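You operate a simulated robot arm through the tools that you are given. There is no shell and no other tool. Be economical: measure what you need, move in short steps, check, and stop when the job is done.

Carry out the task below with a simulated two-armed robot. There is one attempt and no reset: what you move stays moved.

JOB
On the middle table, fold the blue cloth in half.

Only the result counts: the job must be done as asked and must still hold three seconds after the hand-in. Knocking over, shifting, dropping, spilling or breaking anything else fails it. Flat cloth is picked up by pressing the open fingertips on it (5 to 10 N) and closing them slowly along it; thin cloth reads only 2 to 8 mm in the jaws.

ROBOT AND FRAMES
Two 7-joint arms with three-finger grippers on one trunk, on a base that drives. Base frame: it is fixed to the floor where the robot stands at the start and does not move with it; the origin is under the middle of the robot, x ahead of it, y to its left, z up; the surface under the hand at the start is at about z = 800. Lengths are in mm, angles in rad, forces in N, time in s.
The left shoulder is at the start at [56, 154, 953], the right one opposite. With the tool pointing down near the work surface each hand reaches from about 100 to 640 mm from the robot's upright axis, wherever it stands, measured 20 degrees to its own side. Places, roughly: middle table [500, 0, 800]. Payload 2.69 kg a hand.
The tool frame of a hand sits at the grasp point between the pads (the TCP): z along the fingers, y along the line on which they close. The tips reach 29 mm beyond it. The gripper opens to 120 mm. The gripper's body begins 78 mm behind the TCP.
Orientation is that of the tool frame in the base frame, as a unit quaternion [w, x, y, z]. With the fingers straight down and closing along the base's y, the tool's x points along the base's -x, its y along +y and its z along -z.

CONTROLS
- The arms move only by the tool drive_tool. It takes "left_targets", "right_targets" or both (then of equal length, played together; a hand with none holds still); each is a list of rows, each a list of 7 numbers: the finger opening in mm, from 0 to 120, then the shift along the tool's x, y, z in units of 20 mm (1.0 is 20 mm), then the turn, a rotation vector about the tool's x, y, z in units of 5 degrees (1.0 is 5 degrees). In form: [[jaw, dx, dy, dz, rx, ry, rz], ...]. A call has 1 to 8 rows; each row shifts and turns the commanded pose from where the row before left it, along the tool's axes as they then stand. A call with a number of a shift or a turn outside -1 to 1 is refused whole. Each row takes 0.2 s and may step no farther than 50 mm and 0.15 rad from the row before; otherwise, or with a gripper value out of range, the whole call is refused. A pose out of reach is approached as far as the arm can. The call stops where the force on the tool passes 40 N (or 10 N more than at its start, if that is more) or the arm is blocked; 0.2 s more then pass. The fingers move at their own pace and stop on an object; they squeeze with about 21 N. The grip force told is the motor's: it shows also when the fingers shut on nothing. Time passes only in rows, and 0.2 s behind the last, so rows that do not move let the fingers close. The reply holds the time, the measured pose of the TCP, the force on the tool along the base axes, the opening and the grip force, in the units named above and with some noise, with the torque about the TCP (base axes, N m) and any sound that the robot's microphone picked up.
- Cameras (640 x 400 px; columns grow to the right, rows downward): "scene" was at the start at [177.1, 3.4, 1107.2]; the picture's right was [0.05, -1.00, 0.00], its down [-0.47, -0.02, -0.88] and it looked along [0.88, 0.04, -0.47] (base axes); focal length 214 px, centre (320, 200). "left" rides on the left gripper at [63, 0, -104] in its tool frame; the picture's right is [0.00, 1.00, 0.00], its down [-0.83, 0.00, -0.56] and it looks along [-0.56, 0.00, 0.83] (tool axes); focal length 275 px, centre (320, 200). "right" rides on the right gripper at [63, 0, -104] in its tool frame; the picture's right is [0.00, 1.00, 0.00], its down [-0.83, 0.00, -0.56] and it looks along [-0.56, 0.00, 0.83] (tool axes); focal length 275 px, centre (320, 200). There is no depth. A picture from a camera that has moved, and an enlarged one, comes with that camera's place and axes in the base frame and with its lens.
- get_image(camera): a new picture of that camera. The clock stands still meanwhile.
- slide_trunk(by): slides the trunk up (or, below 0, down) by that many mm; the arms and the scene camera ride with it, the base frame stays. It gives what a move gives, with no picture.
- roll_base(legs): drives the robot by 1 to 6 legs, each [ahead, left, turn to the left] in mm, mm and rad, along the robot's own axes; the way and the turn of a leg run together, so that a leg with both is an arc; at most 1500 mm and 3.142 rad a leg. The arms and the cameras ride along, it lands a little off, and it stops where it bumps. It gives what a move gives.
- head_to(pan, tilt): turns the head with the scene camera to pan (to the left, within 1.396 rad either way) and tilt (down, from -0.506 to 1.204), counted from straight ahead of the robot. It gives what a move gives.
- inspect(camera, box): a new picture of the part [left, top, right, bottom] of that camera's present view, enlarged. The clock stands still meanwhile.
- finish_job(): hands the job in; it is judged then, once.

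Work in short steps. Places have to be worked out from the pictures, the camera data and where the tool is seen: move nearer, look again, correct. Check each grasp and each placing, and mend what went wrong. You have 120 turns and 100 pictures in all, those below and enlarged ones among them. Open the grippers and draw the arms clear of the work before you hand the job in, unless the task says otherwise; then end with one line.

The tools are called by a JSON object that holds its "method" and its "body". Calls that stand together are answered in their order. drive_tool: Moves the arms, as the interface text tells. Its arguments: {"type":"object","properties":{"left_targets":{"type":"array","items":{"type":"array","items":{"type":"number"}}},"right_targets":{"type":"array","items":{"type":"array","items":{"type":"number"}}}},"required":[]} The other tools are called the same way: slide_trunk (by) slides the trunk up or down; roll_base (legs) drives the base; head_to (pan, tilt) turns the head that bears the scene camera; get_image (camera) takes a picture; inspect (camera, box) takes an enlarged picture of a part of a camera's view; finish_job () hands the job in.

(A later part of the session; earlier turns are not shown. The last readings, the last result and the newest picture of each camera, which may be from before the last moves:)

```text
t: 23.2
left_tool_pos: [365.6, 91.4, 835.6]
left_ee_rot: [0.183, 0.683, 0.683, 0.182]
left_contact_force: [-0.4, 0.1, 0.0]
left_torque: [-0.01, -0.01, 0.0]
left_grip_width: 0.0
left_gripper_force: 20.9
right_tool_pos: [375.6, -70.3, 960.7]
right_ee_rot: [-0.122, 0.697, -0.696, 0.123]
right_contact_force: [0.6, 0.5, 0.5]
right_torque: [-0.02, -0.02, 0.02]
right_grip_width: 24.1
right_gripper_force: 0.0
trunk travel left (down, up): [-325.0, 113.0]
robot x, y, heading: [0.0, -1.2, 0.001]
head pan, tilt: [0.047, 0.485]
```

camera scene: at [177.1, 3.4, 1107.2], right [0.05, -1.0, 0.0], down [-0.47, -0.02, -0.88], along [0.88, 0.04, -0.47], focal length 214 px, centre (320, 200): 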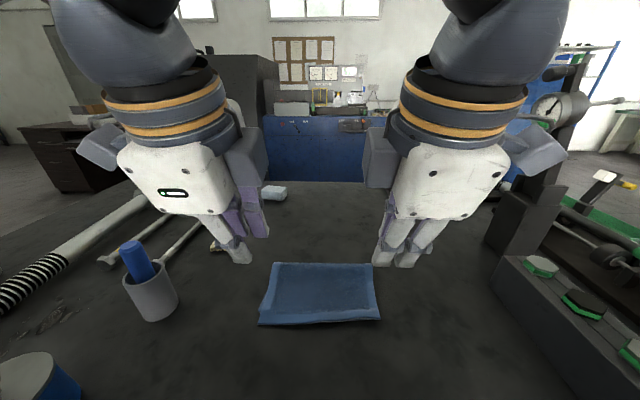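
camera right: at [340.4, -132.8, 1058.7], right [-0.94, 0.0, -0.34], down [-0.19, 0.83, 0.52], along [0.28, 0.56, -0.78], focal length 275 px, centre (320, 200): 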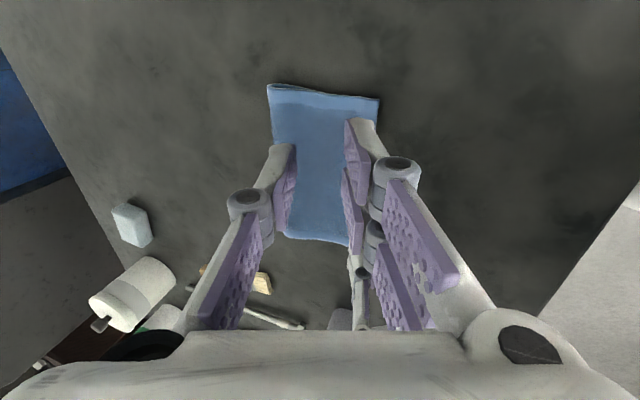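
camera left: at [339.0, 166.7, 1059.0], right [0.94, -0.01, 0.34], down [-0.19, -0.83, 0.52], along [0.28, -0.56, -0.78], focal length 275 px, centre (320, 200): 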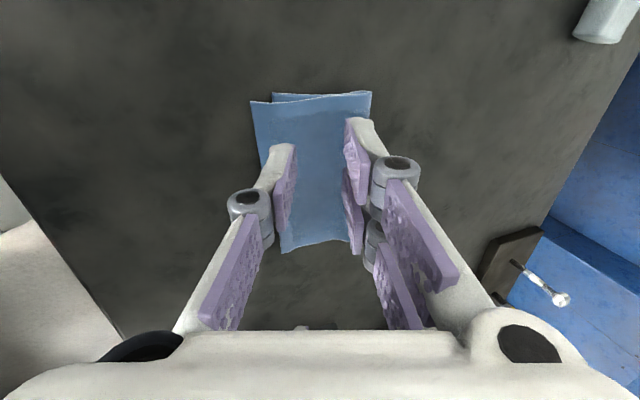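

No contact yet, so I keep going down in 2 mm steps.

{"method": "drive_tool", "body": {"left_targets": [[0, 0, -0.05, 0.087, 0, 0, 0], [0, 0, 0, 0, 0, 0, 0]]}}

{"method": "drive_tool", "body": {"left_targets": [[0, 0, -0.05, 0.087, 0, 0, 0], [0, 0, 0, 0, 0, 0, 0]]}}

```text
t: 23.8
left_tool_pos: [364.4, 89.9, 834.1]
left_ee_rot: [0.184, 0.682, 0.684, 0.183]
left_contact_force: [1.0, -0.2, 0.1]
left_torque: [0.01, -0.03, -0.01]
left_grip_width: 0.0
left_gripper_force: 20.9
right_tool_pos: [376.4, -69.3, 960.6]
right_ee_rot: [-0.123, 0.696, -0.696, 0.123]
right_contact_force: [-0.2, 0.7, -0.7]
right_torque: [-0.02, 0.01, 0.0]
right_grip_width: 23.8
right_gripper_force: 0.1
trunk travel left (down, up): [-325.0, 113.0]
robot x, y, heading: [-0.5, -0.3, -0.001]
head pan, tilt: [0.047, 0.485]
```

```text
t: 24.4
left_tool_pos: [365.7, 89.4, 834.2]
left_ee_rot: [0.183, 0.683, 0.683, 0.183]
left_contact_force: [0.9, -0.8, 0.2]
left_torque: [0.04, 0.01, -0.01]
left_grip_width: 0.0
left_gripper_force: 21.4
right_tool_pos: [374.6, -69.5, 960.3]
right_ee_rot: [-0.123, 0.697, -0.696, 0.123]
right_contact_force: [-0.3, -0.1, 0.2]
right_torque: [0.0, 0.01, -0.01]
right_grip_width: 24.0
right_gripper_force: 0.1
trunk travel left (down, up): [-325.0, 113.0]
robot x, y, heading: [0.4, 1.0, -0.0]
head pan, tilt: [0.047, 0.485]
```

{"method": "drive_tool", "body": {"left_targets": [[0, 0, -0.05, 0.087, 0, 0, 0], [0, 0, 0, 0, 0, 0, 0]]}}

{"method": "drive_tool", "body": {"left_targets": [[0, 0, -0.025, 0.043, 0, 0, 0], [0, 0, 0, 0, 0, 0, 0]]}}

```text
t: 25.0
left_tool_pos: [365.6, 89.8, 831.6]
left_ee_rot: [0.183, 0.683, 0.683, 0.182]
left_contact_force: [-0.2, 0.0, 0.7]
left_torque: [0.02, -0.05, 0.03]
left_grip_width: 0.0
left_gripper_force: 21.3
right_tool_pos: [375.8, -70.3, 959.6]
right_ee_rot: [0.123, -0.696, 0.696, -0.123]
right_contact_force: [-0.3, 0.4, 0.7]
right_torque: [-0.03, 0.01, -0.01]
right_grip_width: 24.0
right_gripper_force: 0.0
trunk travel left (down, up): [-325.0, 113.0]
robot x, y, heading: [-4.5, -1.0, 0.003]
head pan, tilt: [0.047, 0.485]
```

```text
t: 25.6
left_tool_pos: [364.9, 90.1, 828.9]
left_ee_rot: [0.182, 0.684, 0.682, 0.183]
left_contact_force: [0.4, 0.6, 1.6]
left_torque: [0.03, -0.02, -0.02]
left_grip_width: 0.0
left_gripper_force: 21.5
right_tool_pos: [376.0, -69.7, 959.8]
right_ee_rot: [0.123, -0.696, 0.697, -0.123]
right_contact_force: [-0.3, -0.3, -0.1]
right_torque: [-0.04, -0.06, -0.01]
right_grip_width: 24.3
right_gripper_force: 0.1
trunk travel left (down, up): [-325.0, 113.0]
robot x, y, heading: [1.6, -0.0, -0.002]
head pan, tilt: [0.047, 0.485]
```

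Contact is beginning. I press about 1 mm more, then drag forward 14 mm slowly.

{"method": "drive_tool", "body": {"left_targets": [[0, 0, -0.025, 0.043, 0, 0, 0], [0, 0, 0, 0, 0, 0, 0]]}}

{"method": "drive_tool", "body": {"left_targets": [[0, 0, 0.152, 0.0875, 0, 0, 0], [0, 0, 0.152, 0.0875, 0, 0, 0], [0, 0, 0.152, 0.0875, 0, 0, 0], [0, 0, 0.152, 0.0875, 0, 0, 0]]}}

{"method": "inspect", "body": {"camera": "left", "box": [220, 70, 412, 190]}}

```text
t: 26.2
left_tool_pos: [365.6, 90.1, 829.3]
left_ee_rot: [0.184, 0.683, 0.683, 0.183]
left_contact_force: [-0.1, 0.0, 5.0]
left_torque: [0.02, -0.06, 0.01]
left_grip_width: 0.1
left_gripper_force: 21.7
right_tool_pos: [374.4, -71.3, 959.8]
right_ee_rot: [0.123, -0.696, 0.696, -0.123]
right_contact_force: [0.4, 0.7, -0.5]
right_torque: [-0.02, 0.01, 0.03]
right_grip_width: 23.9
right_gripper_force: 0.0
trunk travel left (down, up): [-325.0, 113.0]
robot x, y, heading: [3.1, -2.3, -0.002]
head pan, tilt: [0.047, 0.485]
```

```text
t: 27.2
left_tool_pos: [379.1, 89.4, 829.2]
left_ee_rot: [0.183, 0.683, 0.683, 0.184]
left_contact_force: [-0.2, 0.1, 6.2]
left_torque: [-0.03, 0.01, 0.0]
left_grip_width: 0.0
left_gripper_force: 20.9
right_tool_pos: [375.7, -71.1, 960.5]
right_ee_rot: [0.123, -0.695, 0.697, -0.123]
right_contact_force: [0.3, -0.3, -0.2]
right_torque: [-0.01, 0.01, -0.02]
right_grip_width: 23.8
right_gripper_force: 0.1
trunk travel left (down, up): [-325.0, 113.0]
robot x, y, heading: [1.2, -0.3, -0.0]
head pan, tilt: [0.047, 0.485]
```

```text
3.33 times, centred on (316, 130) of left
camera zoom: at [327.4, 152.8, 919.9], right [0.87, -0.01, 0.5], down [-0.28, -0.83, 0.48], along [0.41, -0.56, -0.72], focal length 918 px, centre (333, 433)
```

zoom: 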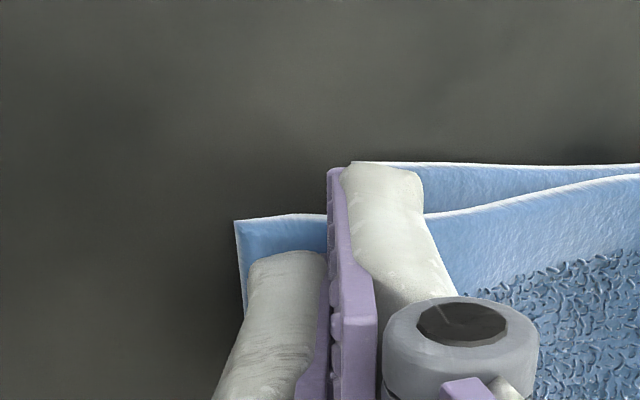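

The top corner moved along, but I can't see whether the lower one did. I lift and look.

{"method": "drive_tool", "body": {"left_targets": [[0, 0, 0.3, -0.52, 0, 0, 0], [0, 0, 0.5, -0.87, 0, 0, 0], [0, 0, 0.1, -0.87, 0, 0, 0], [0, 0, 0.1, -0.87, 0, 0, 0]]}}

{"method": "get_image", "body": {"camera": "left"}}

{"method": "inspect", "body": {"camera": "left", "box": [220, 70, 412, 190]}}

{"method": "inspect", "body": {"camera": "scene", "box": [240, 245, 400, 345]}}

```text
t: 28.2
left_tool_pos: [363.5, 90.5, 892.6]
left_ee_rot: [0.184, 0.682, 0.683, 0.184]
left_contact_force: [0.4, -0.3, -0.4]
left_torque: [0.0, 0.0, 0.02]
left_grip_width: 0.3
left_gripper_force: 20.7
right_tool_pos: [375.3, -72.2, 960.6]
right_ee_rot: [-0.122, 0.696, -0.696, 0.122]
right_contact_force: [0.2, 0.0, 0.6]
right_torque: [0.01, 0.01, -0.01]
right_grip_width: 23.9
right_gripper_force: 0.0
trunk travel left (down, up): [-325.0, 113.0]
robot x, y, heading: [-1.5, -0.6, -0.002]
head pan, tilt: [0.047, 0.485]
```

```text
62 pictures are left
camera left: at [313.0, 152.6, 984.1], right [0.87, -0.01, 0.5], down [-0.28, -0.83, 0.48], along [0.41, -0.56, -0.72], focal length 275 px, centre (320, 200)
```

left: 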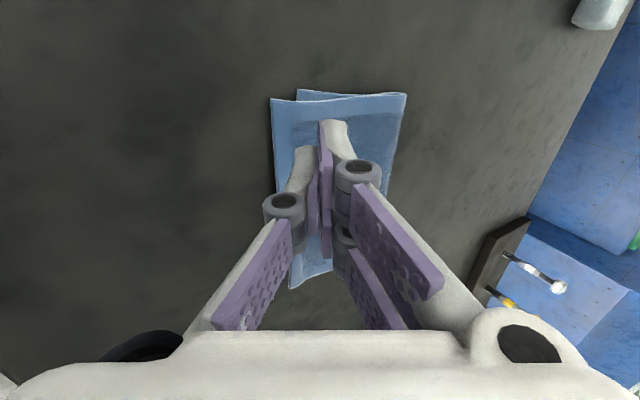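

```text
3.33 times, centred on (316, 130) of left
camera zoom: at [313.0, 152.6, 984.1], right [0.87, -0.01, 0.5], down [-0.28, -0.83, 0.48], along [0.41, -0.56, -0.72], focal length 918 px, centre (333, 433)
```

zoom: 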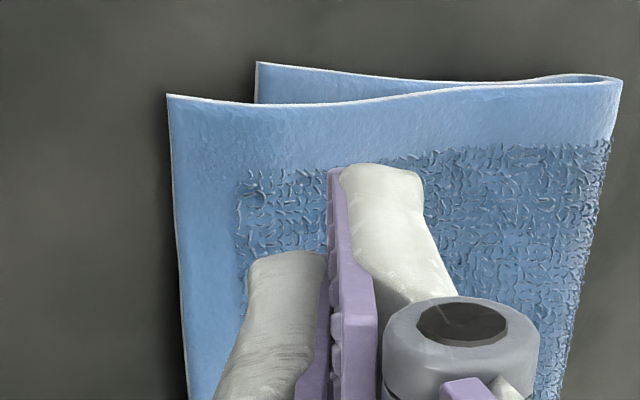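

```text
4.00 times, centred on (320, 295) of scene
camera zoom: at [177.0, 3.4, 1107.2], right [0.05, -1.0, 0.0], down [-0.47, -0.02, -0.88], along [0.88, 0.04, -0.47], focal length 858 px, centre (320, -180)
```

zoom: 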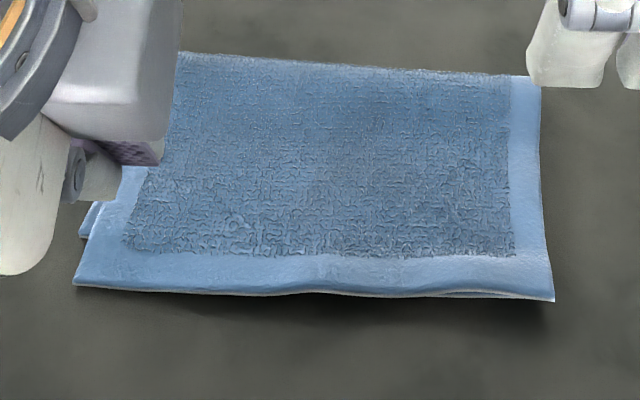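

The whole left side slid together, so the 21 mm offset remains (top corner x≈378, lower x≈400). Instead I will pin the right part with the right hand and re-pinch only the top layer's left corner. First I set the left hand vertical above it.

{"method": "drive_tool", "body": {"left_targets": [[16, 0, 0, 0, 1, 0, 0], [16, 0, 0, 0, 1, 0, 0], [16, 0, 0, 0, 1, 0, 0], [16, 0, 0, 0, 1, 0, 0], [16, 0, 0, 0, 1, 0, 0], [16, 0, 0, 0, 1, 0, 0], [16, -0.2, 0.75, 0.75, 0, 0, 0], [16, 0, 0.75, 0.75, 0, 0, 0]], "right_targets": [[0, 0, 0, 0, -1, 0, 0], [0, 0, 0, 0, -1, 0, 0], [0, 0, 0, 0, -1, 0, 0], [0, 0, 0, 0, -1, 0, 0], [0, 0, -0.6, 0.8, 0, 0, 0], [0, 0, -0.6, 0.8, 0, 0, 0], [0, 0, -0.6, 0.8, 0, 0, 0], [0, 0, -0.6, 0.8, 0, 0, 0]]}}

{"method": "inspect", "body": {"camera": "left", "box": [220, 70, 412, 190]}}

{"method": "get_image", "body": {"camera": "right"}}

```text
t: 30.0
left_tool_pos: [395.0, 85.1, 863.1]
left_ee_rot: [0.0, 0.707, 0.707, 0.0]
left_contact_force: [-0.2, 0.1, -0.5]
left_torque: [-0.02, 0.01, 0.0]
left_grip_width: 16.3
left_gripper_force: 0.0
right_tool_pos: [424.4, -70.5, 896.8]
right_ee_rot: [0.0, 0.707, -0.707, 0.0]
right_contact_force: [-0.3, -0.8, 0.1]
right_torque: [0.02, -0.01, -0.01]
right_grip_width: 0.1
right_gripper_force: 20.9
trunk travel left (down, up): [-325.0, 113.0]
robot x, y, heading: [-0.7, 0.9, 0.0]
head pan, tilt: [0.047, 0.485]
```

```text
3.33 times, centred on (316, 130) of left
camera zoom: at [395.4, 147.9, 968.4], right [1.0, -0.01, 0.0], down [0.0, -0.83, 0.56], along [0.0, -0.56, -0.83], focal length 918 px, centre (333, 433)
```

zoom: 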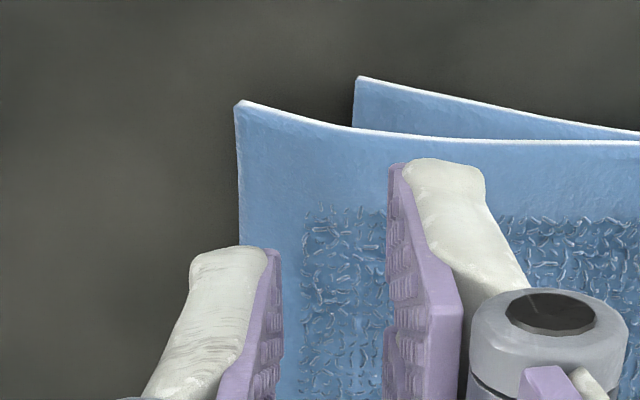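

```text
58 pictures are left
camera right: at [424.8, -132.3, 1001.5], right [-1.0, 0.0, 0.0], down [0.0, 0.83, 0.56], along [0.0, 0.56, -0.83], focal length 275 px, centre (320, 200)
```

right: 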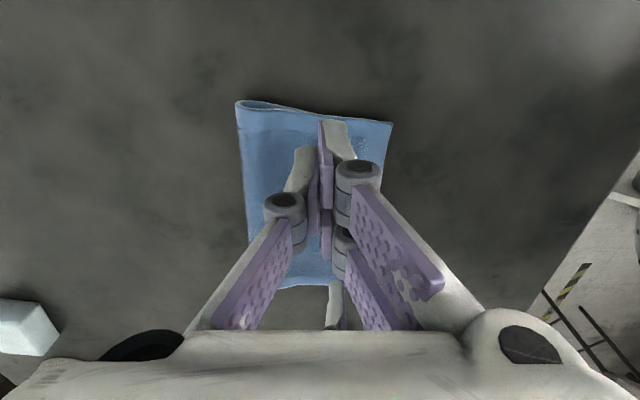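

Left is placed so the outer finger is over the overhang (x 377–387) and the inner finger is past the lower edge. I bring the right hand down to pin the good right side.

{"method": "drive_tool", "body": {"right_targets": [[0, -0.75, 0, 0.8, 0, 0, 0], [0, -0.75, 0, 0.8, 0, 0, 0], [0, 0, 0, 0.8, 0, 0, 0], [0, 0, 0, 0.5, 0, 0, 0], [0, 0, 0, 0.1, 0, 0, 0], [0, 0, 0, 0, 0, 0, 0]], "left_targets": [[16, 0, 0, 0.4, 0, 0, 0], [16, 0, 0, 0.4, 0, 0, 0], [16, 0, 0, 0.4, 0, 0, 0], [16, 0, 0, 0.2, 0, 0, 0], [16, 0, 0, 0, 0, 0, 0], [16, 0, 0, 0, 0, 0, 0]]}}

```text
t: 31.4
left_tool_pos: [395.4, 84.9, 834.7]
left_ee_rot: [0.0, 0.707, 0.707, 0.0]
left_contact_force: [0.8, 0.0, 2.3]
left_torque: [-0.02, -0.09, -0.01]
left_grip_width: 15.9
left_gripper_force: 0.0
right_tool_pos: [423.9, -41.5, 837.0]
right_ee_rot: [-0.001, -0.707, 0.707, 0.0]
right_contact_force: [-0.4, 0.2, -0.5]
right_torque: [-0.01, 0.01, -0.04]
right_grip_width: 0.1
right_gripper_force: 21.5
trunk travel left (down, up): [-325.0, 113.0]
robot x, y, heading: [0.6, 0.5, 0.005]
head pan, tilt: [0.047, 0.485]
```

Left has light contact. I lower the right 3–4 mm and the left 2 mm.

{"method": "drive_tool", "body": {"right_targets": [[0, 0, 0, 0.1, 0, 0, 0], [0, 0, 0, 0.08, 0, 0, 0], [0, 0, 0, 0, 0, 0, 0]], "left_targets": [[16, 0, 0, 0.05, 0, 0, 0], [16, 0, 0, 0.05, 0, 0, 0], [16, 0, 0, 0, 0, 0, 0]]}}

```text
t: 32.2
left_tool_pos: [393.9, 84.9, 833.4]
left_ee_rot: [0.001, 0.707, 0.707, 0.001]
left_contact_force: [1.3, -1.8, 7.9]
left_torque: [-0.06, -0.08, -0.03]
left_grip_width: 15.7
left_gripper_force: 0.0
right_tool_pos: [423.3, -40.6, 833.1]
right_ee_rot: [0.002, -0.707, 0.708, -0.001]
right_contact_force: [0.6, -0.7, 2.3]
right_torque: [-0.02, -0.01, 0.02]
right_grip_width: 0.0
right_gripper_force: 21.9
trunk travel left (down, up): [-325.0, 113.0]
robot x, y, heading: [-0.1, -0.7, 0.001]
head pan, tilt: [0.047, 0.485]
```

The left load is mostly on the inner finger, so I tilt about 3° to bring the outer finger down. I also press the right a bit more.

{"method": "drive_tool", "body": {"right_targets": [[0, 0, 0, 0.08, 0, 0, 0], [0, 0, 0, 0, 0, 0, 0]], "left_targets": [[16, 0, 0, 0.03, -0.7, 0, 0], [16, 0, 0, 0, 0, 0, 0]]}}

```text
t: 32.8
left_tool_pos: [394.3, 86.2, 833.1]
left_ee_rot: [0.021, 0.707, 0.707, 0.022]
left_contact_force: [-0.8, -0.7, 8.8]
left_torque: [-0.06, -0.03, -0.04]
left_grip_width: 14.5
left_gripper_force: 0.1
right_tool_pos: [424.0, -41.0, 831.1]
right_ee_rot: [0.0, 0.707, -0.707, 0.001]
right_contact_force: [1.5, -1.7, 6.7]
right_torque: [-0.04, -0.01, 0.02]
right_grip_width: 0.0
right_gripper_force: 21.0
trunk travel left (down, up): [-325.0, 113.0]
robot x, y, heading: [-0.5, -2.7, 0.001]
head pan, tilt: [0.047, 0.485]
```

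Forces are 9 N on the left and 7 N on the right. I close the left jaws slowly.

{"method": "drive_tool", "body": {"left_targets": [[13, 0, 0, 0, 0, 0, 0], [11, 0, 0, 0, 0, 0, 0], [9, 0, 0, 0, 0, 0, 0], [7, 0, 0, 0, 0, 0, 0], [5, 0, 0, 0, 0, 0, 0], [3, 0, 0, 0, 0, 0, 0], [0, 0, 0, 0, 0, 0, 0], [0, 0, 0, 0, 0, 0, 0]]}}

{"method": "inspect", "body": {"camera": "left", "box": [220, 70, 412, 190]}}

```text
t: 34.6
left_tool_pos: [393.7, 85.6, 832.3]
left_ee_rot: [0.022, 0.707, 0.706, 0.022]
left_contact_force: [1.2, 0.2, 4.0]
left_torque: [-0.03, -0.02, 0.01]
left_grip_width: 3.8
left_gripper_force: 21.1
right_tool_pos: [424.5, -40.3, 832.6]
right_ee_rot: [-0.001, 0.708, -0.707, 0.001]
right_contact_force: [1.3, -1.0, 8.5]
right_torque: [-0.04, 0.01, -0.01]
right_grip_width: 0.0
right_gripper_force: 20.7
trunk travel left (down, up): [-325.0, 113.0]
robot x, y, heading: [2.1, -0.4, 0.002]
head pan, tilt: [0.047, 0.485]
```

```text
3.33 times, centred on (316, 130) of left
camera zoom: at [388.8, 148.2, 937.1], right [1.0, 0.0, 0.06], down [-0.04, -0.83, 0.55], along [0.05, -0.56, -0.83], focal length 918 px, centre (333, 433)
```

zoom: 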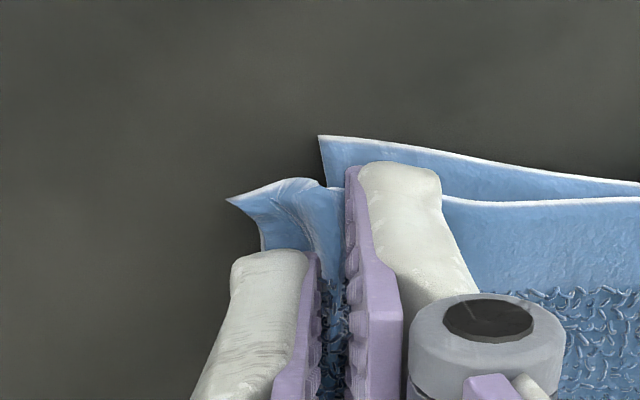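

The grip is 3.8 mm, like the earlier single-layer grips, and it drew up a ridge in the top layer. I lift 24 mm to check that the lower layer stays down.

{"method": "drive_tool", "body": {"left_targets": [[0, 0, 0, -0.6, 0, 0, 0], [0, 0, 0, -0.6, 0, 0, 0], [0, 0, 0, 0, 0, 0, 0]]}}

{"method": "inspect", "body": {"camera": "left", "box": [200, 60, 440, 210]}}

```text
t: 35.4
left_tool_pos: [392.4, 84.4, 855.8]
left_ee_rot: [0.022, 0.707, 0.707, 0.021]
left_contact_force: [0.0, -0.5, -0.6]
left_torque: [0.01, 0.0, 0.02]
left_grip_width: 3.4
left_gripper_force: 20.9
right_tool_pos: [423.6, -40.0, 831.7]
right_ee_rot: [0.0, 0.707, -0.707, 0.0]
right_contact_force: [-0.3, -1.4, 10.1]
right_torque: [-0.04, 0.0, -0.01]
right_grip_width: 0.1
right_gripper_force: 20.8
trunk travel left (down, up): [-325.0, 113.0]
robot x, y, heading: [-1.5, 0.8, 0.002]
head pan, tilt: [0.047, 0.485]
```

```text
2.67 times, centred on (320, 135) of left
camera zoom: at [386.4, 147.8, 960.7], right [1.0, -0.01, 0.06], down [-0.04, -0.83, 0.55], along [0.05, -0.56, -0.83], focal length 734 px, centre (320, 373)
```

zoom: 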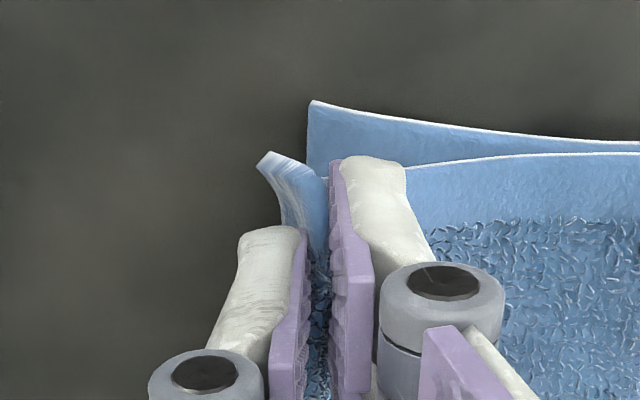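

Only the top layer is lifted and the lower corner stays flat at x≈394. I move the top corner forward about 22 mm while tilting, then lower it.

{"method": "drive_tool", "body": {"left_targets": [[0, 0, 0.065, 0.01, -1, 0, 0], [0, 0, 0.064, 0.015, -1, 0, 0], [0, 0, 0.062, 0.02, -1, 0, 0], [0, 0, 0.06, 0.025, -1, 0, 0], [0, 0, 0.06, 0.03, -1, 0, 0], [0, 0, 0.058, 0.03, -1, 0, 0], [0, 0, -0.26, 0.39, 0, 0, 0], [0, 0, -0.2, 0.3, 0, 0, 0]]}}

{"method": "inspect", "body": {"camera": "left", "box": [200, 60, 440, 210]}}

```text
t: 37.2
left_tool_pos: [401.8, 84.5, 839.2]
left_ee_rot: [0.205, 0.677, 0.677, 0.204]
left_contact_force: [-0.6, -0.9, -0.1]
left_torque: [0.0, 0.01, -0.03]
left_grip_width: 3.2
left_gripper_force: 20.8
right_tool_pos: [423.7, -41.2, 831.1]
right_ee_rot: [0.0, -0.707, 0.707, 0.0]
right_contact_force: [0.3, -1.9, 10.0]
right_torque: [-0.03, -0.03, 0.0]
right_grip_width: 0.0
right_gripper_force: 21.0
trunk travel left (down, up): [-325.0, 113.0]
robot x, y, heading: [-0.1, 3.9, -0.0]
head pan, tilt: [0.047, 0.485]
```

```text
2.67 times, centred on (320, 135) of left
camera zoom: at [344.1, 148.3, 927.2], right [0.83, 0.0, 0.55], down [-0.31, -0.83, 0.46], along [0.46, -0.56, -0.69], focal length 734 px, centre (320, 373)
```

zoom: 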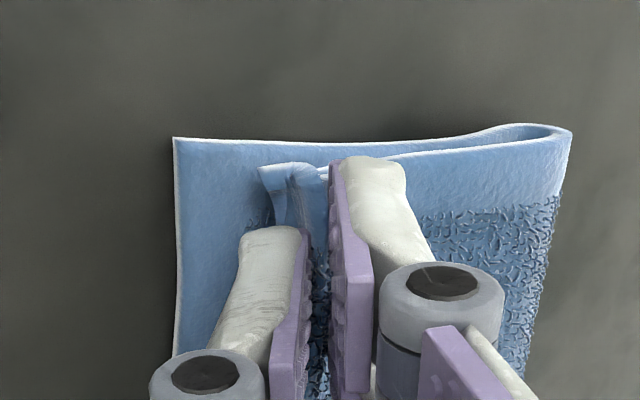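

The fold line moved out to x≈498 and the lower corner stayed at x≈397. I lower slightly and release as before.

{"method": "drive_tool", "body": {"left_targets": [[0, 0, -0.08, 0.12, 0, 0, 0], [4, 0, 0, 0, 0, 0, 0], [8, 0, 0.1, 0, 0, 0, 0], [12, 0, 0.1, 0, 0, 0, 0], [16, 0, 0.1, 0, 0, 0, 0], [20, 0, 0.1, 0, 0, 0, 0], [20, 0, 0, -0.6, 0, 0, 0], [22, 0, 0, -0.9, 0, 0, 0]]}}

{"method": "drive_tool", "body": {"left_targets": [[22, 0, 0, -0.9, 0, 0, 0], [22, 0, 0, -0.9, 0, 0, 0]]}}

{"method": "get_image", "body": {"camera": "left"}}

{"method": "inspect", "body": {"camera": "left", "box": [200, 60, 440, 210]}}

```text
t: 39.0
left_tool_pos: [390.1, 85.0, 866.3]
left_ee_rot: [0.204, 0.677, 0.677, 0.204]
left_contact_force: [-0.3, 0.0, -0.1]
left_torque: [-0.02, -0.02, -0.01]
left_grip_width: 22.0
left_gripper_force: 0.1
right_tool_pos: [423.3, -40.9, 830.9]
right_ee_rot: [0.0, -0.706, 0.708, -0.001]
right_contact_force: [0.7, -1.6, 8.9]
right_torque: [-0.06, 0.01, 0.02]
right_grip_width: 0.2
right_gripper_force: 21.6
trunk travel left (down, up): [-325.0, 113.0]
robot x, y, heading: [-3.0, 1.1, -0.002]
head pan, tilt: [0.047, 0.485]
```

```text
t: 39.6
left_tool_pos: [370.6, 86.6, 897.1]
left_ee_rot: [0.205, 0.677, 0.677, 0.204]
left_contact_force: [0.3, -0.4, 0.5]
left_torque: [0.0, 0.0, 0.0]
left_grip_width: 21.8
left_gripper_force: 0.1
right_tool_pos: [424.3, -39.7, 831.4]
right_ee_rot: [-0.001, 0.708, -0.707, 0.0]
right_contact_force: [-0.4, -2.0, 9.1]
right_torque: [-0.07, 0.04, -0.02]
right_grip_width: 0.1
right_gripper_force: 20.9
trunk travel left (down, up): [-325.0, 113.0]
robot x, y, heading: [0.7, 2.7, 0.001]
head pan, tilt: [0.047, 0.485]
```

```text
54 pictures are left
camera left: at [313.3, 148.3, 983.8], right [0.83, 0.0, 0.55], down [-0.31, -0.83, 0.46], along [0.46, -0.56, -0.69], focal length 275 px, centre (320, 200)
```

left: 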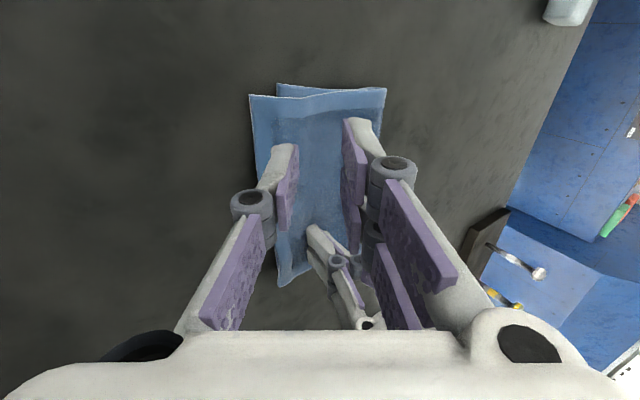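

```text
2.67 times, centred on (320, 135) of left
camera zoom: at [313.3, 148.3, 983.8], right [0.83, 0.0, 0.55], down [-0.31, -0.83, 0.46], along [0.46, -0.56, -0.69], focal length 734 px, centre (320, 373)
```

zoom: 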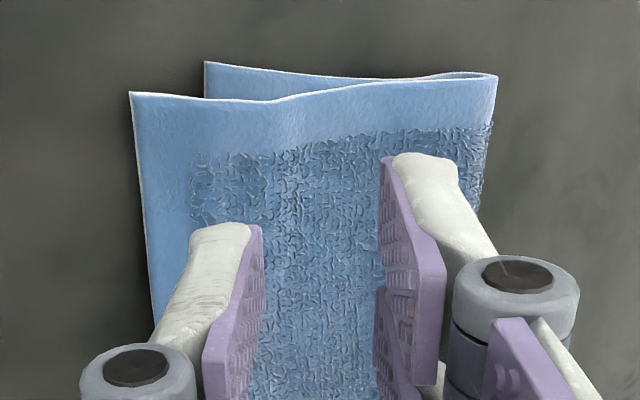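

The top corner sprang back to x≈379 because the fold line never rolled outward. I will re-pinch the corner, lift it higher so the fold unrolls, and refold it about 10 mm further out. First I return the left hand to vertical over the corner.

{"method": "drive_tool", "body": {"left_targets": [[16, 0, 0, 0, 1, 0, 0], [16, 0, 0, 0, 1, 0, 0], [16, 0, 0, 0, 1, 0, 0], [16, 0, 0, 0, 1, 0, 0], [16, 0, 0, 0, 1, 0, 0], [16, 0, 0, 0, 1, 0, 0], [16, 0, 0.7, 0.9, 0, 0, 0], [16, 0, 0.5, 0.9, 0, 0, 0]]}}

{"method": "inspect", "body": {"camera": "left", "box": [200, 60, 440, 210]}}

```text
t: 41.4
left_tool_pos: [397.3, 85.8, 860.5]
left_ee_rot: [0.021, 0.707, 0.707, 0.021]
left_contact_force: [-0.4, 0.1, 0.2]
left_torque: [0.02, -0.01, 0.04]
left_grip_width: 16.0
left_gripper_force: 0.0
right_tool_pos: [423.2, -39.3, 832.4]
right_ee_rot: [0.001, -0.707, 0.707, 0.0]
right_contact_force: [1.6, -1.1, 9.3]
right_torque: [-0.04, 0.01, 0.01]
right_grip_width: 0.0
right_gripper_force: 21.1
trunk travel left (down, up): [-325.0, 113.0]
robot x, y, heading: [-0.3, -3.6, 0.003]
head pan, tilt: [0.047, 0.485]
```

```text
2.67 times, centred on (320, 135) of left
camera zoom: at [391.7, 148.2, 965.5], right [1.0, 0.0, 0.06], down [-0.04, -0.83, 0.56], along [0.05, -0.56, -0.83], focal length 734 px, centre (320, 373)
```

zoom: 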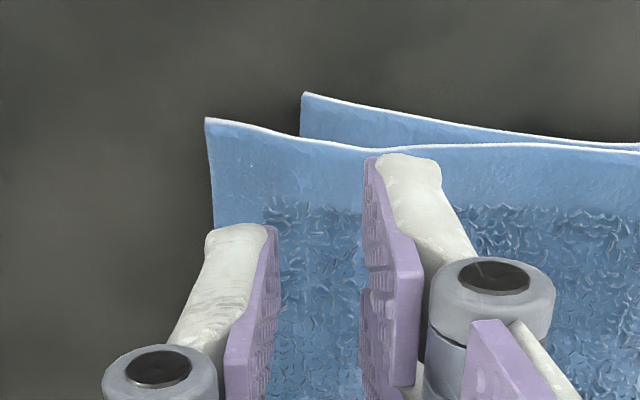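

Positions are as before (top 378, lower 398). I lower to press.

{"method": "drive_tool", "body": {"left_targets": [[16, 0, -0.15, 0.6, 0, 0, 0], [16, 0, 0, 0.6, 0, 0, 0], [16, 0, 0, 0.12, 0, 0, 0], [16, 0, 0, 0, 0, 0, 0]]}}

```text
t: 42.4
left_tool_pos: [396.6, 85.3, 834.2]
left_ee_rot: [0.022, 0.707, 0.707, 0.022]
left_contact_force: [-0.6, 0.5, 1.7]
left_torque: [-0.03, -0.04, -0.03]
left_grip_width: 15.8
left_gripper_force: 0.0
right_tool_pos: [423.4, -40.3, 831.6]
right_ee_rot: [-0.001, 0.707, -0.707, 0.001]
right_contact_force: [0.9, -1.1, 10.1]
right_torque: [-0.02, -0.01, 0.0]
right_grip_width: 0.0
right_gripper_force: 21.1
trunk travel left (down, up): [-325.0, 113.0]
robot x, y, heading: [0.6, 2.4, 0.0]
head pan, tilt: [0.047, 0.485]
```

I press about 2 mm more, then close slowly.

{"method": "drive_tool", "body": {"left_targets": [[16, 0, 0, 0.06, 0, 0, 0], [16, 0, 0, 0.05, 0, 0, 0], [16, 0, 0, 0, 0, 0, 0]]}}

{"method": "drive_tool", "body": {"left_targets": [[13, 0, 0, 0, 0, 0, 0], [11, 0, 0, 0, 0, 0, 0], [9, 0, 0, 0, 0, 0, 0], [7, 0, 0, 0, 0, 0, 0], [5, 0, 0, 0, 0, 0, 0], [3, 0, 0, 0, 0, 0, 0], [0, 0, 0, 0, 0, 0, 0], [0, 0, 0, 0, 0, 0, 0]]}}

{"method": "drive_tool", "body": {"left_targets": [[0, 0, 0, -0.6, 0, 0, 0], [0, 0, 0, -0.6, 0, 0, 0], [0, 0, 0, 0, 0, 0, 0]]}}

{"method": "inspect", "body": {"camera": "left", "box": [200, 60, 440, 210]}}

```text
t: 43.2
left_tool_pos: [396.8, 84.6, 832.0]
left_ee_rot: [0.022, 0.707, 0.707, 0.022]
left_contact_force: [0.8, 0.2, 8.2]
left_torque: [0.0, -0.11, -0.02]
left_grip_width: 15.4
left_gripper_force: 0.0
right_tool_pos: [423.7, -40.3, 831.1]
right_ee_rot: [0.001, -0.707, 0.707, 0.0]
right_contact_force: [0.6, -1.6, 8.6]
right_torque: [-0.01, 0.01, 0.01]
right_grip_width: 0.1
right_gripper_force: 21.3
trunk travel left (down, up): [-325.0, 113.0]
robot x, y, heading: [2.3, -1.1, -0.003]
head pan, tilt: [0.047, 0.485]
```

```text
t: 45.0
left_tool_pos: [395.2, 85.9, 832.4]
left_ee_rot: [0.022, 0.707, 0.707, 0.023]
left_contact_force: [0.3, 1.1, 4.1]
left_torque: [-0.01, -0.01, 0.02]
left_grip_width: 0.0
left_gripper_force: 21.5
right_tool_pos: [423.3, -39.4, 831.8]
right_ee_rot: [-0.001, 0.707, -0.707, 0.001]
right_contact_force: [0.2, -1.0, 9.3]
right_torque: [-0.02, 0.0, -0.01]
right_grip_width: 0.0
right_gripper_force: 21.2
trunk travel left (down, up): [-325.0, 113.0]
robot x, y, heading: [1.4, 2.8, 0.0]
head pan, tilt: [0.047, 0.485]
```

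```text
t: 45.8
left_tool_pos: [395.0, 86.4, 855.9]
left_ee_rot: [0.022, 0.707, 0.707, 0.021]
left_contact_force: [-0.5, 0.4, -0.1]
left_torque: [0.03, 0.02, 0.03]
left_grip_width: 0.1
left_gripper_force: 21.4
right_tool_pos: [424.4, -40.5, 831.1]
right_ee_rot: [0.0, -0.707, 0.707, -0.001]
right_contact_force: [0.8, -1.4, 10.9]
right_torque: [-0.04, 0.0, -0.02]
right_grip_width: 0.0
right_gripper_force: 21.2
trunk travel left (down, up): [-325.0, 113.0]
robot x, y, heading: [0.3, 5.5, -0.008]
head pan, tilt: [0.047, 0.485]
```

```text
2.67 times, centred on (320, 135) of left
camera zoom: at [388.8, 149.0, 961.1], right [1.0, 0.0, 0.06], down [-0.04, -0.83, 0.55], along [0.05, -0.56, -0.83], focal length 734 px, centre (320, 373)
```

zoom: 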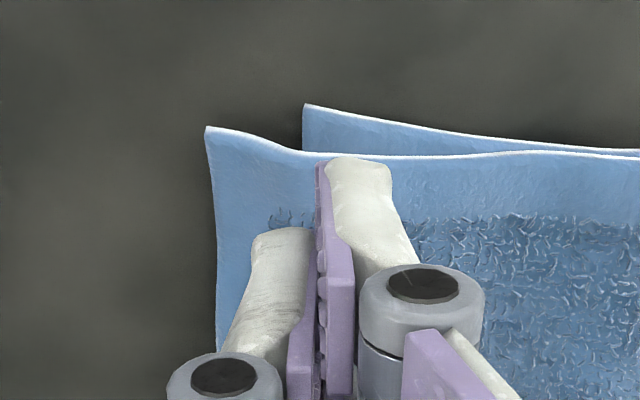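

The grip missed because the load was on the inner finger only. I retry with a wider opening, a bit more tilt so the outer finger bites, and slightly more force.

{"method": "drive_tool", "body": {"left_targets": [[20, 0, 0.15, 0, -0.5, 0, 0], [20, 0, 0, 0.6, 0, 0, 0], [20, 0, 0, 0.5, 0, 0, 0], [20, 0, 0, 0.1, 0, 0, 0], [20, 0, 0, 0, 0, 0, 0]]}}

```text
t: 47.0
left_tool_pos: [399.5, 85.1, 833.2]
left_ee_rot: [0.038, 0.706, 0.707, 0.037]
left_contact_force: [-2.0, 1.7, 10.4]
left_torque: [0.01, 0.08, 0.01]
left_grip_width: 19.7
left_gripper_force: 0.1
right_tool_pos: [422.8, -40.1, 831.7]
right_ee_rot: [0.0, -0.707, 0.707, -0.001]
right_contact_force: [1.6, -1.3, 8.0]
right_torque: [-0.01, 0.0, 0.0]
right_grip_width: 0.0
right_gripper_force: 21.0
trunk travel left (down, up): [-325.0, 113.0]
robot x, y, heading: [-0.2, 0.9, 0.003]
head pan, tilt: [0.047, 0.485]
```

The load has shifted to the outer finger, so I trim the tilt back 1° and close slowly.

{"method": "drive_tool", "body": {"left_targets": [[19, 0, 0, 0.02, 0.2, 0, 0], [17, 0, 0, 0, 0, 0, 0], [15, 0, 0, 0, 0, 0, 0], [13, 0, 0, 0, 0, 0, 0], [11, 0, 0, 0, 0, 0, 0], [9, 0, 0, 0, 0, 0, 0], [7, 0, 0, 0, 0, 0, 0], [5, 0, 0, 0, 0, 0, 0]]}}

{"method": "drive_tool", "body": {"left_targets": [[3, 0, 0, 0, 0, 0, 0], [0, 0, 0, 0, 0, 0, 0], [0, 0, 0, 0, 0, 0, 0]]}}

```text
t: 48.8
left_tool_pos: [400.1, 84.8, 832.6]
left_ee_rot: [0.032, 0.707, 0.706, 0.031]
left_contact_force: [0.9, 0.9, 13.5]
left_torque: [-0.02, 0.02, 0.0]
left_grip_width: 5.4
left_gripper_force: 18.2
right_tool_pos: [422.8, -39.8, 830.9]
right_ee_rot: [0.0, 0.708, -0.707, 0.0]
right_contact_force: [1.9, -0.5, 7.8]
right_torque: [-0.01, -0.03, 0.02]
right_grip_width: 0.0
right_gripper_force: 21.2
trunk travel left (down, up): [-325.0, 113.0]
robot x, y, heading: [-3.5, -2.1, 0.005]
head pan, tilt: [0.047, 0.485]
```

```text
t: 49.6
left_tool_pos: [399.2, 85.9, 832.7]
left_ee_rot: [0.031, 0.707, 0.706, 0.031]
left_contact_force: [0.2, -0.2, 12.6]
left_torque: [-0.02, 0.0, 0.0]
left_grip_width: 5.2
left_gripper_force: 21.0
right_tool_pos: [423.1, -39.2, 830.6]
right_ee_rot: [0.001, -0.707, 0.707, -0.001]
right_contact_force: [2.0, 0.2, 8.5]
right_torque: [0.02, -0.05, 0.01]
right_grip_width: 0.1
right_gripper_force: 21.3
trunk travel left (down, up): [-325.0, 113.0]
robot x, y, heading: [1.2, -2.5, 0.003]
head pan, tilt: [0.047, 0.485]
```

The grip is 5.2 mm, a bit thicker. I lift and check for the lower layer.

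{"method": "drive_tool", "body": {"left_targets": [[0, 0, 0, -0.6, 0, 0, 0], [0, 0, 0, -0.6, 0, 0, 0], [0, 0, 0, -0.6, 0, 0, 0], [0, 0, 0, 0, 0, 0, 0]]}}

{"method": "inspect", "body": {"camera": "left", "box": [200, 60, 440, 210]}}

```text
t: 50.6
left_tool_pos: [397.1, 86.2, 868.2]
left_ee_rot: [0.031, 0.706, 0.707, 0.03]
left_contact_force: [0.5, -3.5, -1.1]
left_torque: [-0.06, 0.0, 0.0]
left_grip_width: 4.4
left_gripper_force: 21.4
right_tool_pos: [424.8, -39.4, 831.4]
right_ee_rot: [0.001, 0.707, -0.707, -0.001]
right_contact_force: [0.1, 1.8, 11.2]
right_torque: [0.02, 0.02, -0.01]
right_grip_width: 0.0
right_gripper_force: 21.1
trunk travel left (down, up): [-325.0, 113.0]
robot x, y, heading: [-0.5, 1.5, 0.001]
head pan, tilt: [0.047, 0.485]
```

```text
2.67 times, centred on (320, 135) of left
camera zoom: at [389.2, 148.6, 972.8], right [1.0, 0.0, 0.09], down [-0.05, -0.83, 0.55], along [0.07, -0.56, -0.83], focal length 734 px, centre (320, 373)
```

zoom: 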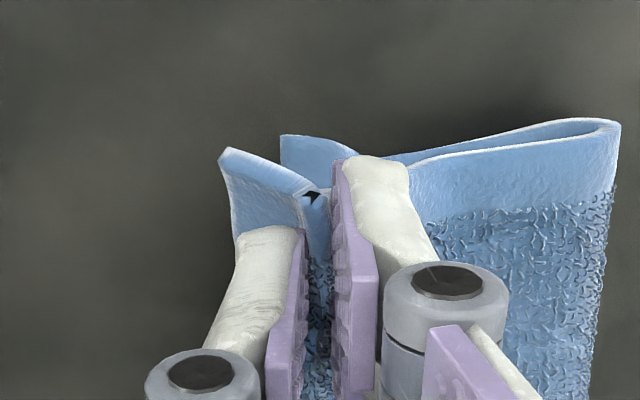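

Both layers got caught: the lower one rises and the cloth pulls at the pin. I lower and release.

{"method": "drive_tool", "body": {"left_targets": [[0, 0, 0, 0.8, 0, 0, 0], [0, 0, 0, 0.7, 0, 0, 0], [6, 0, 0, 0, 0, 0, 0], [12, 0, 0, 0, 0, 0, 0], [18, 0, 0, 0, 0, 0, 0], [20, 0, 0, -0.5, 0, 0, 0], [20, 0, 0, -1, 0, 0, 0], [20, 0, 0, -1, 0, 0, 0]]}}

{"method": "inspect", "body": {"camera": "left", "box": [200, 60, 440, 210]}}

```text
t: 52.4
left_tool_pos: [395.3, 85.7, 889.3]
left_ee_rot: [0.032, 0.706, 0.707, 0.031]
left_contact_force: [-0.4, 1.0, 0.4]
left_torque: [0.02, -0.02, -0.03]
left_grip_width: 19.9
left_gripper_force: 0.1
right_tool_pos: [422.3, -40.6, 831.8]
right_ee_rot: [0.0, -0.706, 0.708, 0.0]
right_contact_force: [-1.5, 0.5, 9.1]
right_torque: [0.01, 0.01, 0.02]
right_grip_width: 0.0
right_gripper_force: 20.6
trunk travel left (down, up): [-325.0, 113.0]
robot x, y, heading: [-0.1, 1.9, 0.0]
head pan, tilt: [0.047, 0.485]
```

```text
2.67 times, centred on (320, 135) of left
camera zoom: at [387.0, 147.9, 994.0], right [1.0, 0.0, 0.09], down [-0.05, -0.83, 0.55], along [0.07, -0.56, -0.83], focal length 734 px, centre (320, 373)
```

zoom: 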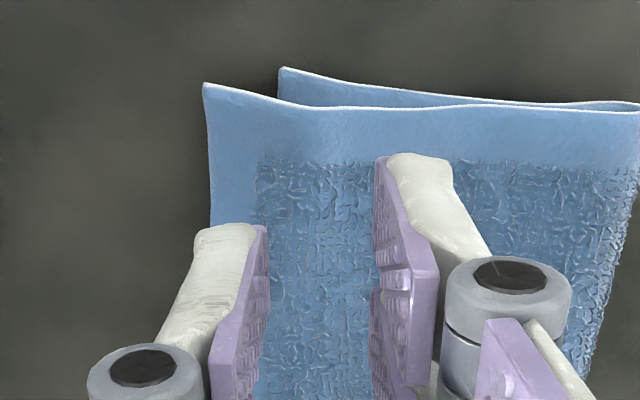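

The offset is now about 19 mm (top 375, lower 394). I retry with the exact settings that worked first: opening 16, centre 16 mm behind the top edge, tilt about 3°.

{"method": "drive_tool", "body": {"left_targets": [[16, 0, -0.24, 0.8, 0.3, 0, 0], [16, 0, 0, 0.8, 0, 0, 0], [16, 0, 0, 0.8, 0, 0, 0], [16, 0, 0, 0.4, 0, 0, 0], [16, 0, 0, 0.05, 0, 0, 0], [16, 0, 0, 0, 0, 0, 0]]}}

```text
t: 53.8
left_tool_pos: [394.2, 86.6, 832.2]
left_ee_rot: [0.023, 0.707, 0.707, 0.023]
left_contact_force: [-0.8, 0.1, 11.6]
left_torque: [-0.03, -0.06, 0.02]
left_grip_width: 15.3
left_gripper_force: 0.1
right_tool_pos: [423.9, -40.7, 832.6]
right_ee_rot: [0.0, 0.707, -0.707, 0.001]
right_contact_force: [0.9, 0.1, 7.0]
right_torque: [-0.04, 0.0, 0.0]
right_grip_width: 0.0
right_gripper_force: 20.9
trunk travel left (down, up): [-325.0, 113.0]
robot x, y, heading: [-2.4, -1.9, 0.0]
head pan, tilt: [0.047, 0.485]
```

I'm about 4 mm deeper than intended, so I lift, shift back and press again a little lighter.

{"method": "drive_tool", "body": {"left_targets": [[16, 0, 0, -0.3, 0, 0, 0], [16, 0, -0.18, 0, 0, 0, 0], [16, 0, 0, 0.28, 0, 0, 0], [16, 0, 0, 0, 0, 0, 0]]}}

```text
t: 54.8
left_tool_pos: [391.4, 86.1, 832.6]
left_ee_rot: [0.024, 0.707, 0.707, 0.022]
left_contact_force: [1.3, 1.3, 17.7]
left_torque: [-0.01, -0.17, 0.01]
left_grip_width: 15.8
left_gripper_force: 0.1
right_tool_pos: [423.6, -39.4, 830.8]
right_ee_rot: [0.001, -0.707, 0.707, 0.0]
right_contact_force: [2.0, 0.1, 6.4]
right_torque: [-0.02, -0.01, -0.03]
right_grip_width: 0.1
right_gripper_force: 21.3
trunk travel left (down, up): [-325.0, 113.0]
robot x, y, heading: [3.3, 1.9, -0.004]
head pan, tilt: [0.047, 0.485]
```

17.7 N is too much and it sits on the inner finger. I raise about 1.5 mm and add 1.5° of tilt.

{"method": "drive_tool", "body": {"left_targets": [[16, 0, 0, -0.07, -0.3, 0, 0], [16, 0, 0, 0, 0, 0, 0]]}}

```text
t: 55.4
left_tool_pos: [389.7, 85.4, 833.1]
left_ee_rot: [0.03, 0.706, 0.706, 0.031]
left_contact_force: [2.3, 0.6, 8.5]
left_torque: [0.07, -0.08, 0.04]
left_grip_width: 16.2
left_gripper_force: 0.0
right_tool_pos: [422.9, -40.6, 831.6]
right_ee_rot: [0.001, -0.707, 0.707, -0.001]
right_contact_force: [0.3, -0.6, 8.4]
right_torque: [-0.02, -0.03, 0.01]
right_grip_width: 0.0
right_gripper_force: 21.7
trunk travel left (down, up): [-325.0, 113.0]
robot x, y, heading: [-1.5, -1.9, 0.002]
head pan, tilt: [0.047, 0.485]
```

8.5 N is a good press. I close slowly, lift a little and look.

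{"method": "drive_tool", "body": {"left_targets": [[13, 0, 0, 0, 0, 0, 0], [11, 0, 0, 0, 0, 0, 0], [9, 0, 0, 0, 0, 0, 0], [7, 0, 0, 0, 0, 0, 0], [5, 0, 0, 0, 0, 0, 0], [3, 0, 0, 0, 0, 0, 0], [0, 0, 0, 0, 0, 0, 0], [0, 0, 0, 0, 0, 0, 0]]}}

{"method": "drive_tool", "body": {"left_targets": [[0, 0, 0, -0.6, 0, 0, 0], [0, 0, 0, -0.6, 0, 0, 0], [0, 0, 0, 0, 0, 0, 0]]}}

{"method": "inspect", "body": {"camera": "left", "box": [200, 60, 440, 210]}}

```text
t: 57.2
left_tool_pos: [391.1, 85.4, 833.7]
left_ee_rot: [0.03, 0.706, 0.707, 0.031]
left_contact_force: [0.4, -0.6, 3.9]
left_torque: [-0.02, -0.03, 0.0]
left_grip_width: 0.1
left_gripper_force: 20.8
right_tool_pos: [424.0, -40.7, 831.1]
right_ee_rot: [0.0, 0.707, -0.707, 0.001]
right_contact_force: [-0.9, 0.0, 9.3]
right_torque: [0.01, 0.03, 0.01]
right_grip_width: 0.0
right_gripper_force: 20.7
trunk travel left (down, up): [-325.0, 113.0]
robot x, y, heading: [0.0, 1.9, 0.003]
head pan, tilt: [0.047, 0.485]
```

```text
t: 58.0
left_tool_pos: [388.8, 84.6, 857.7]
left_ee_rot: [0.031, 0.707, 0.706, 0.03]
left_contact_force: [-0.1, -0.3, 0.4]
left_torque: [0.03, 0.02, -0.04]
left_grip_width: 0.0
left_gripper_force: 21.0
right_tool_pos: [424.0, -40.6, 831.4]
right_ee_rot: [0.001, -0.707, 0.707, 0.0]
right_contact_force: [-0.6, -0.6, 9.3]
right_torque: [-0.03, 0.01, 0.02]
right_grip_width: 0.0
right_gripper_force: 21.3
trunk travel left (down, up): [-325.0, 113.0]
robot x, y, heading: [-3.9, 0.9, 0.001]
head pan, tilt: [0.047, 0.485]
```

```text
2.67 times, centred on (320, 135) of left
camera zoom: at [379.8, 147.7, 961.8], right [1.0, 0.0, 0.09], down [-0.05, -0.83, 0.55], along [0.07, -0.56, -0.83], focal length 734 px, centre (320, 373)
```

zoom: 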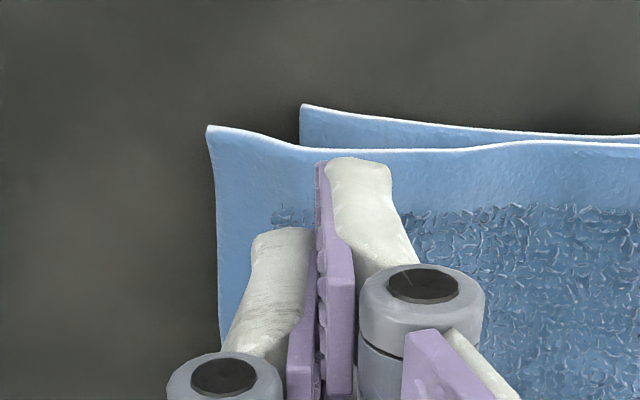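

The grip missed again. I try once more from here with opening 18 and a bit more tilt.

{"method": "drive_tool", "body": {"left_targets": [[18, 0, 0, 0, -0.2, 0, 0], [18, 0, 0, 0.6, 0, 0, 0], [18, 0, 0, 0.5, 0, 0, 0], [18, 0, 0, 0.1, 0, 0, 0], [18, 0, 0, 0, 0, 0, 0]]}}

```text
t: 59.2
left_tool_pos: [390.9, 85.5, 832.9]
left_ee_rot: [0.037, 0.706, 0.706, 0.038]
left_contact_force: [-0.5, 0.3, 4.1]
left_torque: [0.0, 0.01, -0.04]
left_grip_width: 17.2
left_gripper_force: 0.0
right_tool_pos: [423.3, -38.3, 830.7]
right_ee_rot: [0.0, 0.708, -0.707, 0.001]
right_contact_force: [0.4, -0.8, 8.2]
right_torque: [0.0, 0.0, 0.02]
right_grip_width: 0.1
right_gripper_force: 20.8
trunk travel left (down, up): [-325.0, 113.0]
robot x, y, heading: [-1.1, 1.2, -0.001]
head pan, tilt: [0.047, 0.485]
```

Load is balanced at 4 N. I press slightly more and close.

{"method": "drive_tool", "body": {"left_targets": [[17, 0, 0, 0.05, 0, 0, 0], [15, 0, 0, 0, 0, 0, 0], [13, 0, 0, 0, 0, 0, 0], [11, 0, 0, 0, 0, 0, 0], [9, 0, 0, 0, 0, 0, 0], [7, 0, 0, 0, 0, 0, 0], [4, 0, 0, 0, 0, 0, 0], [0, 0, 0, 0, 0, 0, 0]]}}

{"method": "drive_tool", "body": {"left_targets": [[0, 0, 0, 0, 0, 0, 0], [0, 0, 0, -0.6, 0, 0, 0], [0, 0, 0, -0.6, 0, 0, 0], [0, 0, 0, 0, 0, 0, 0]]}}

{"method": "inspect", "body": {"camera": "left", "box": [200, 60, 440, 210]}}

```text
t: 61.0
left_tool_pos: [391.0, 85.7, 831.0]
left_ee_rot: [0.038, 0.706, 0.706, 0.038]
left_contact_force: [0.5, -0.9, 8.4]
left_torque: [-0.06, -0.02, 0.04]
left_grip_width: 3.8
left_gripper_force: 20.7
right_tool_pos: [424.0, -38.6, 832.2]
right_ee_rot: [0.001, -0.707, 0.707, 0.001]
right_contact_force: [0.7, -0.3, 8.3]
right_torque: [0.01, -0.01, 0.0]
right_grip_width: 0.2
right_gripper_force: 21.5
trunk travel left (down, up): [-325.0, 113.0]
robot x, y, heading: [1.1, 0.7, -0.002]
head pan, tilt: [0.047, 0.485]
```

```text
t: 62.0
left_tool_pos: [388.8, 86.1, 855.7]
left_ee_rot: [0.037, 0.706, 0.706, 0.037]
left_contact_force: [0.3, -1.3, -0.4]
left_torque: [0.02, 0.01, 0.0]
left_grip_width: 3.3
left_gripper_force: 21.0
right_tool_pos: [424.0, -39.4, 832.7]
right_ee_rot: [0.0, 0.707, -0.707, 0.0]
right_contact_force: [-0.9, 0.7, 10.3]
right_torque: [-0.03, 0.02, -0.01]
right_grip_width: 0.0
right_gripper_force: 21.0
trunk travel left (down, up): [-325.0, 113.0]
robot x, y, heading: [0.6, -1.6, 0.004]
head pan, tilt: [0.047, 0.485]
```

```text
2.67 times, centred on (320, 135) of left
camera zoom: at [378.5, 148.9, 959.9], right [0.99, -0.01, 0.11], down [-0.06, -0.83, 0.55], along [0.08, -0.56, -0.83], focal length 734 px, centre (320, 373)
```

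zoom: 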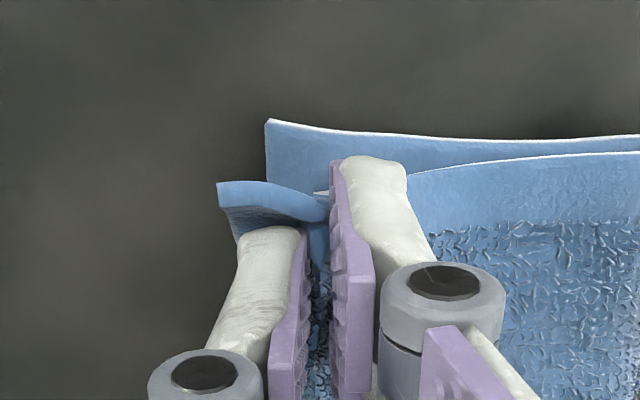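

Now only the top layer is held, and the lower corner is flat at x≈383. I move the top corner forward and low, keep holding it, and will then press the fold bulge flat with the right hand so the fold line rolls outward.

{"method": "drive_tool", "body": {"left_targets": [[0, 0, 0.045, 0, -1, 0, 0], [0, 0, 0.045, 0.01, -1, 0, 0], [0, 0, 0.04, 0.01, -1, 0, 0], [0, 0, 0.04, 0.02, -1, 0, 0], [0, 0, 0.04, 0.02, -1, 0, 0], [0, 0, 0.04, 0.02, -1, 0, 0], [0, 0, -0.265, 0.364, 0, 0, 0], [0, 0, -0.24, 0.33, 0, 0, 0]]}}

{"method": "inspect", "body": {"camera": "left", "box": [200, 60, 440, 210]}}

```text
t: 63.8
left_tool_pos: [394.1, 85.5, 838.1]
left_ee_rot: [0.22, 0.672, 0.672, 0.219]
left_contact_force: [-0.8, -1.2, 0.2]
left_torque: [0.02, 0.07, 0.03]
left_grip_width: 3.1
left_gripper_force: 20.8
right_tool_pos: [422.8, -39.7, 831.2]
right_ee_rot: [-0.002, 0.708, -0.706, 0.002]
right_contact_force: [-0.3, 0.2, 9.2]
right_torque: [0.01, 0.02, 0.0]
right_grip_width: 0.0
right_gripper_force: 20.8
trunk travel left (down, up): [-325.0, 113.0]
robot x, y, heading: [4.6, 2.5, -0.003]
head pan, tilt: [0.047, 0.485]
```

```text
2.67 times, centred on (320, 135) of left
camera zoom: at [334.1, 149.0, 923.5], right [0.81, 0.0, 0.59], down [-0.33, -0.83, 0.45], along [0.49, -0.56, -0.67], focal length 734 px, centre (320, 373)
```

zoom: 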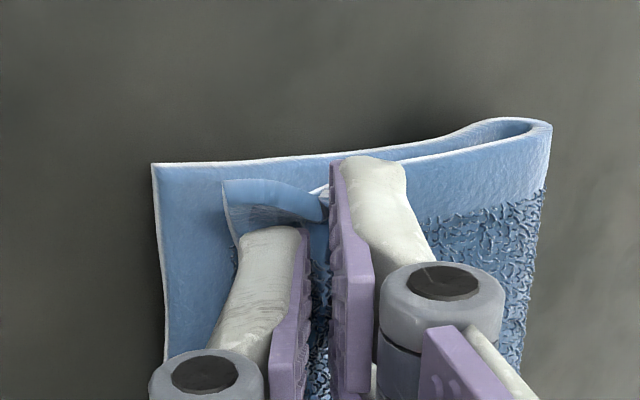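

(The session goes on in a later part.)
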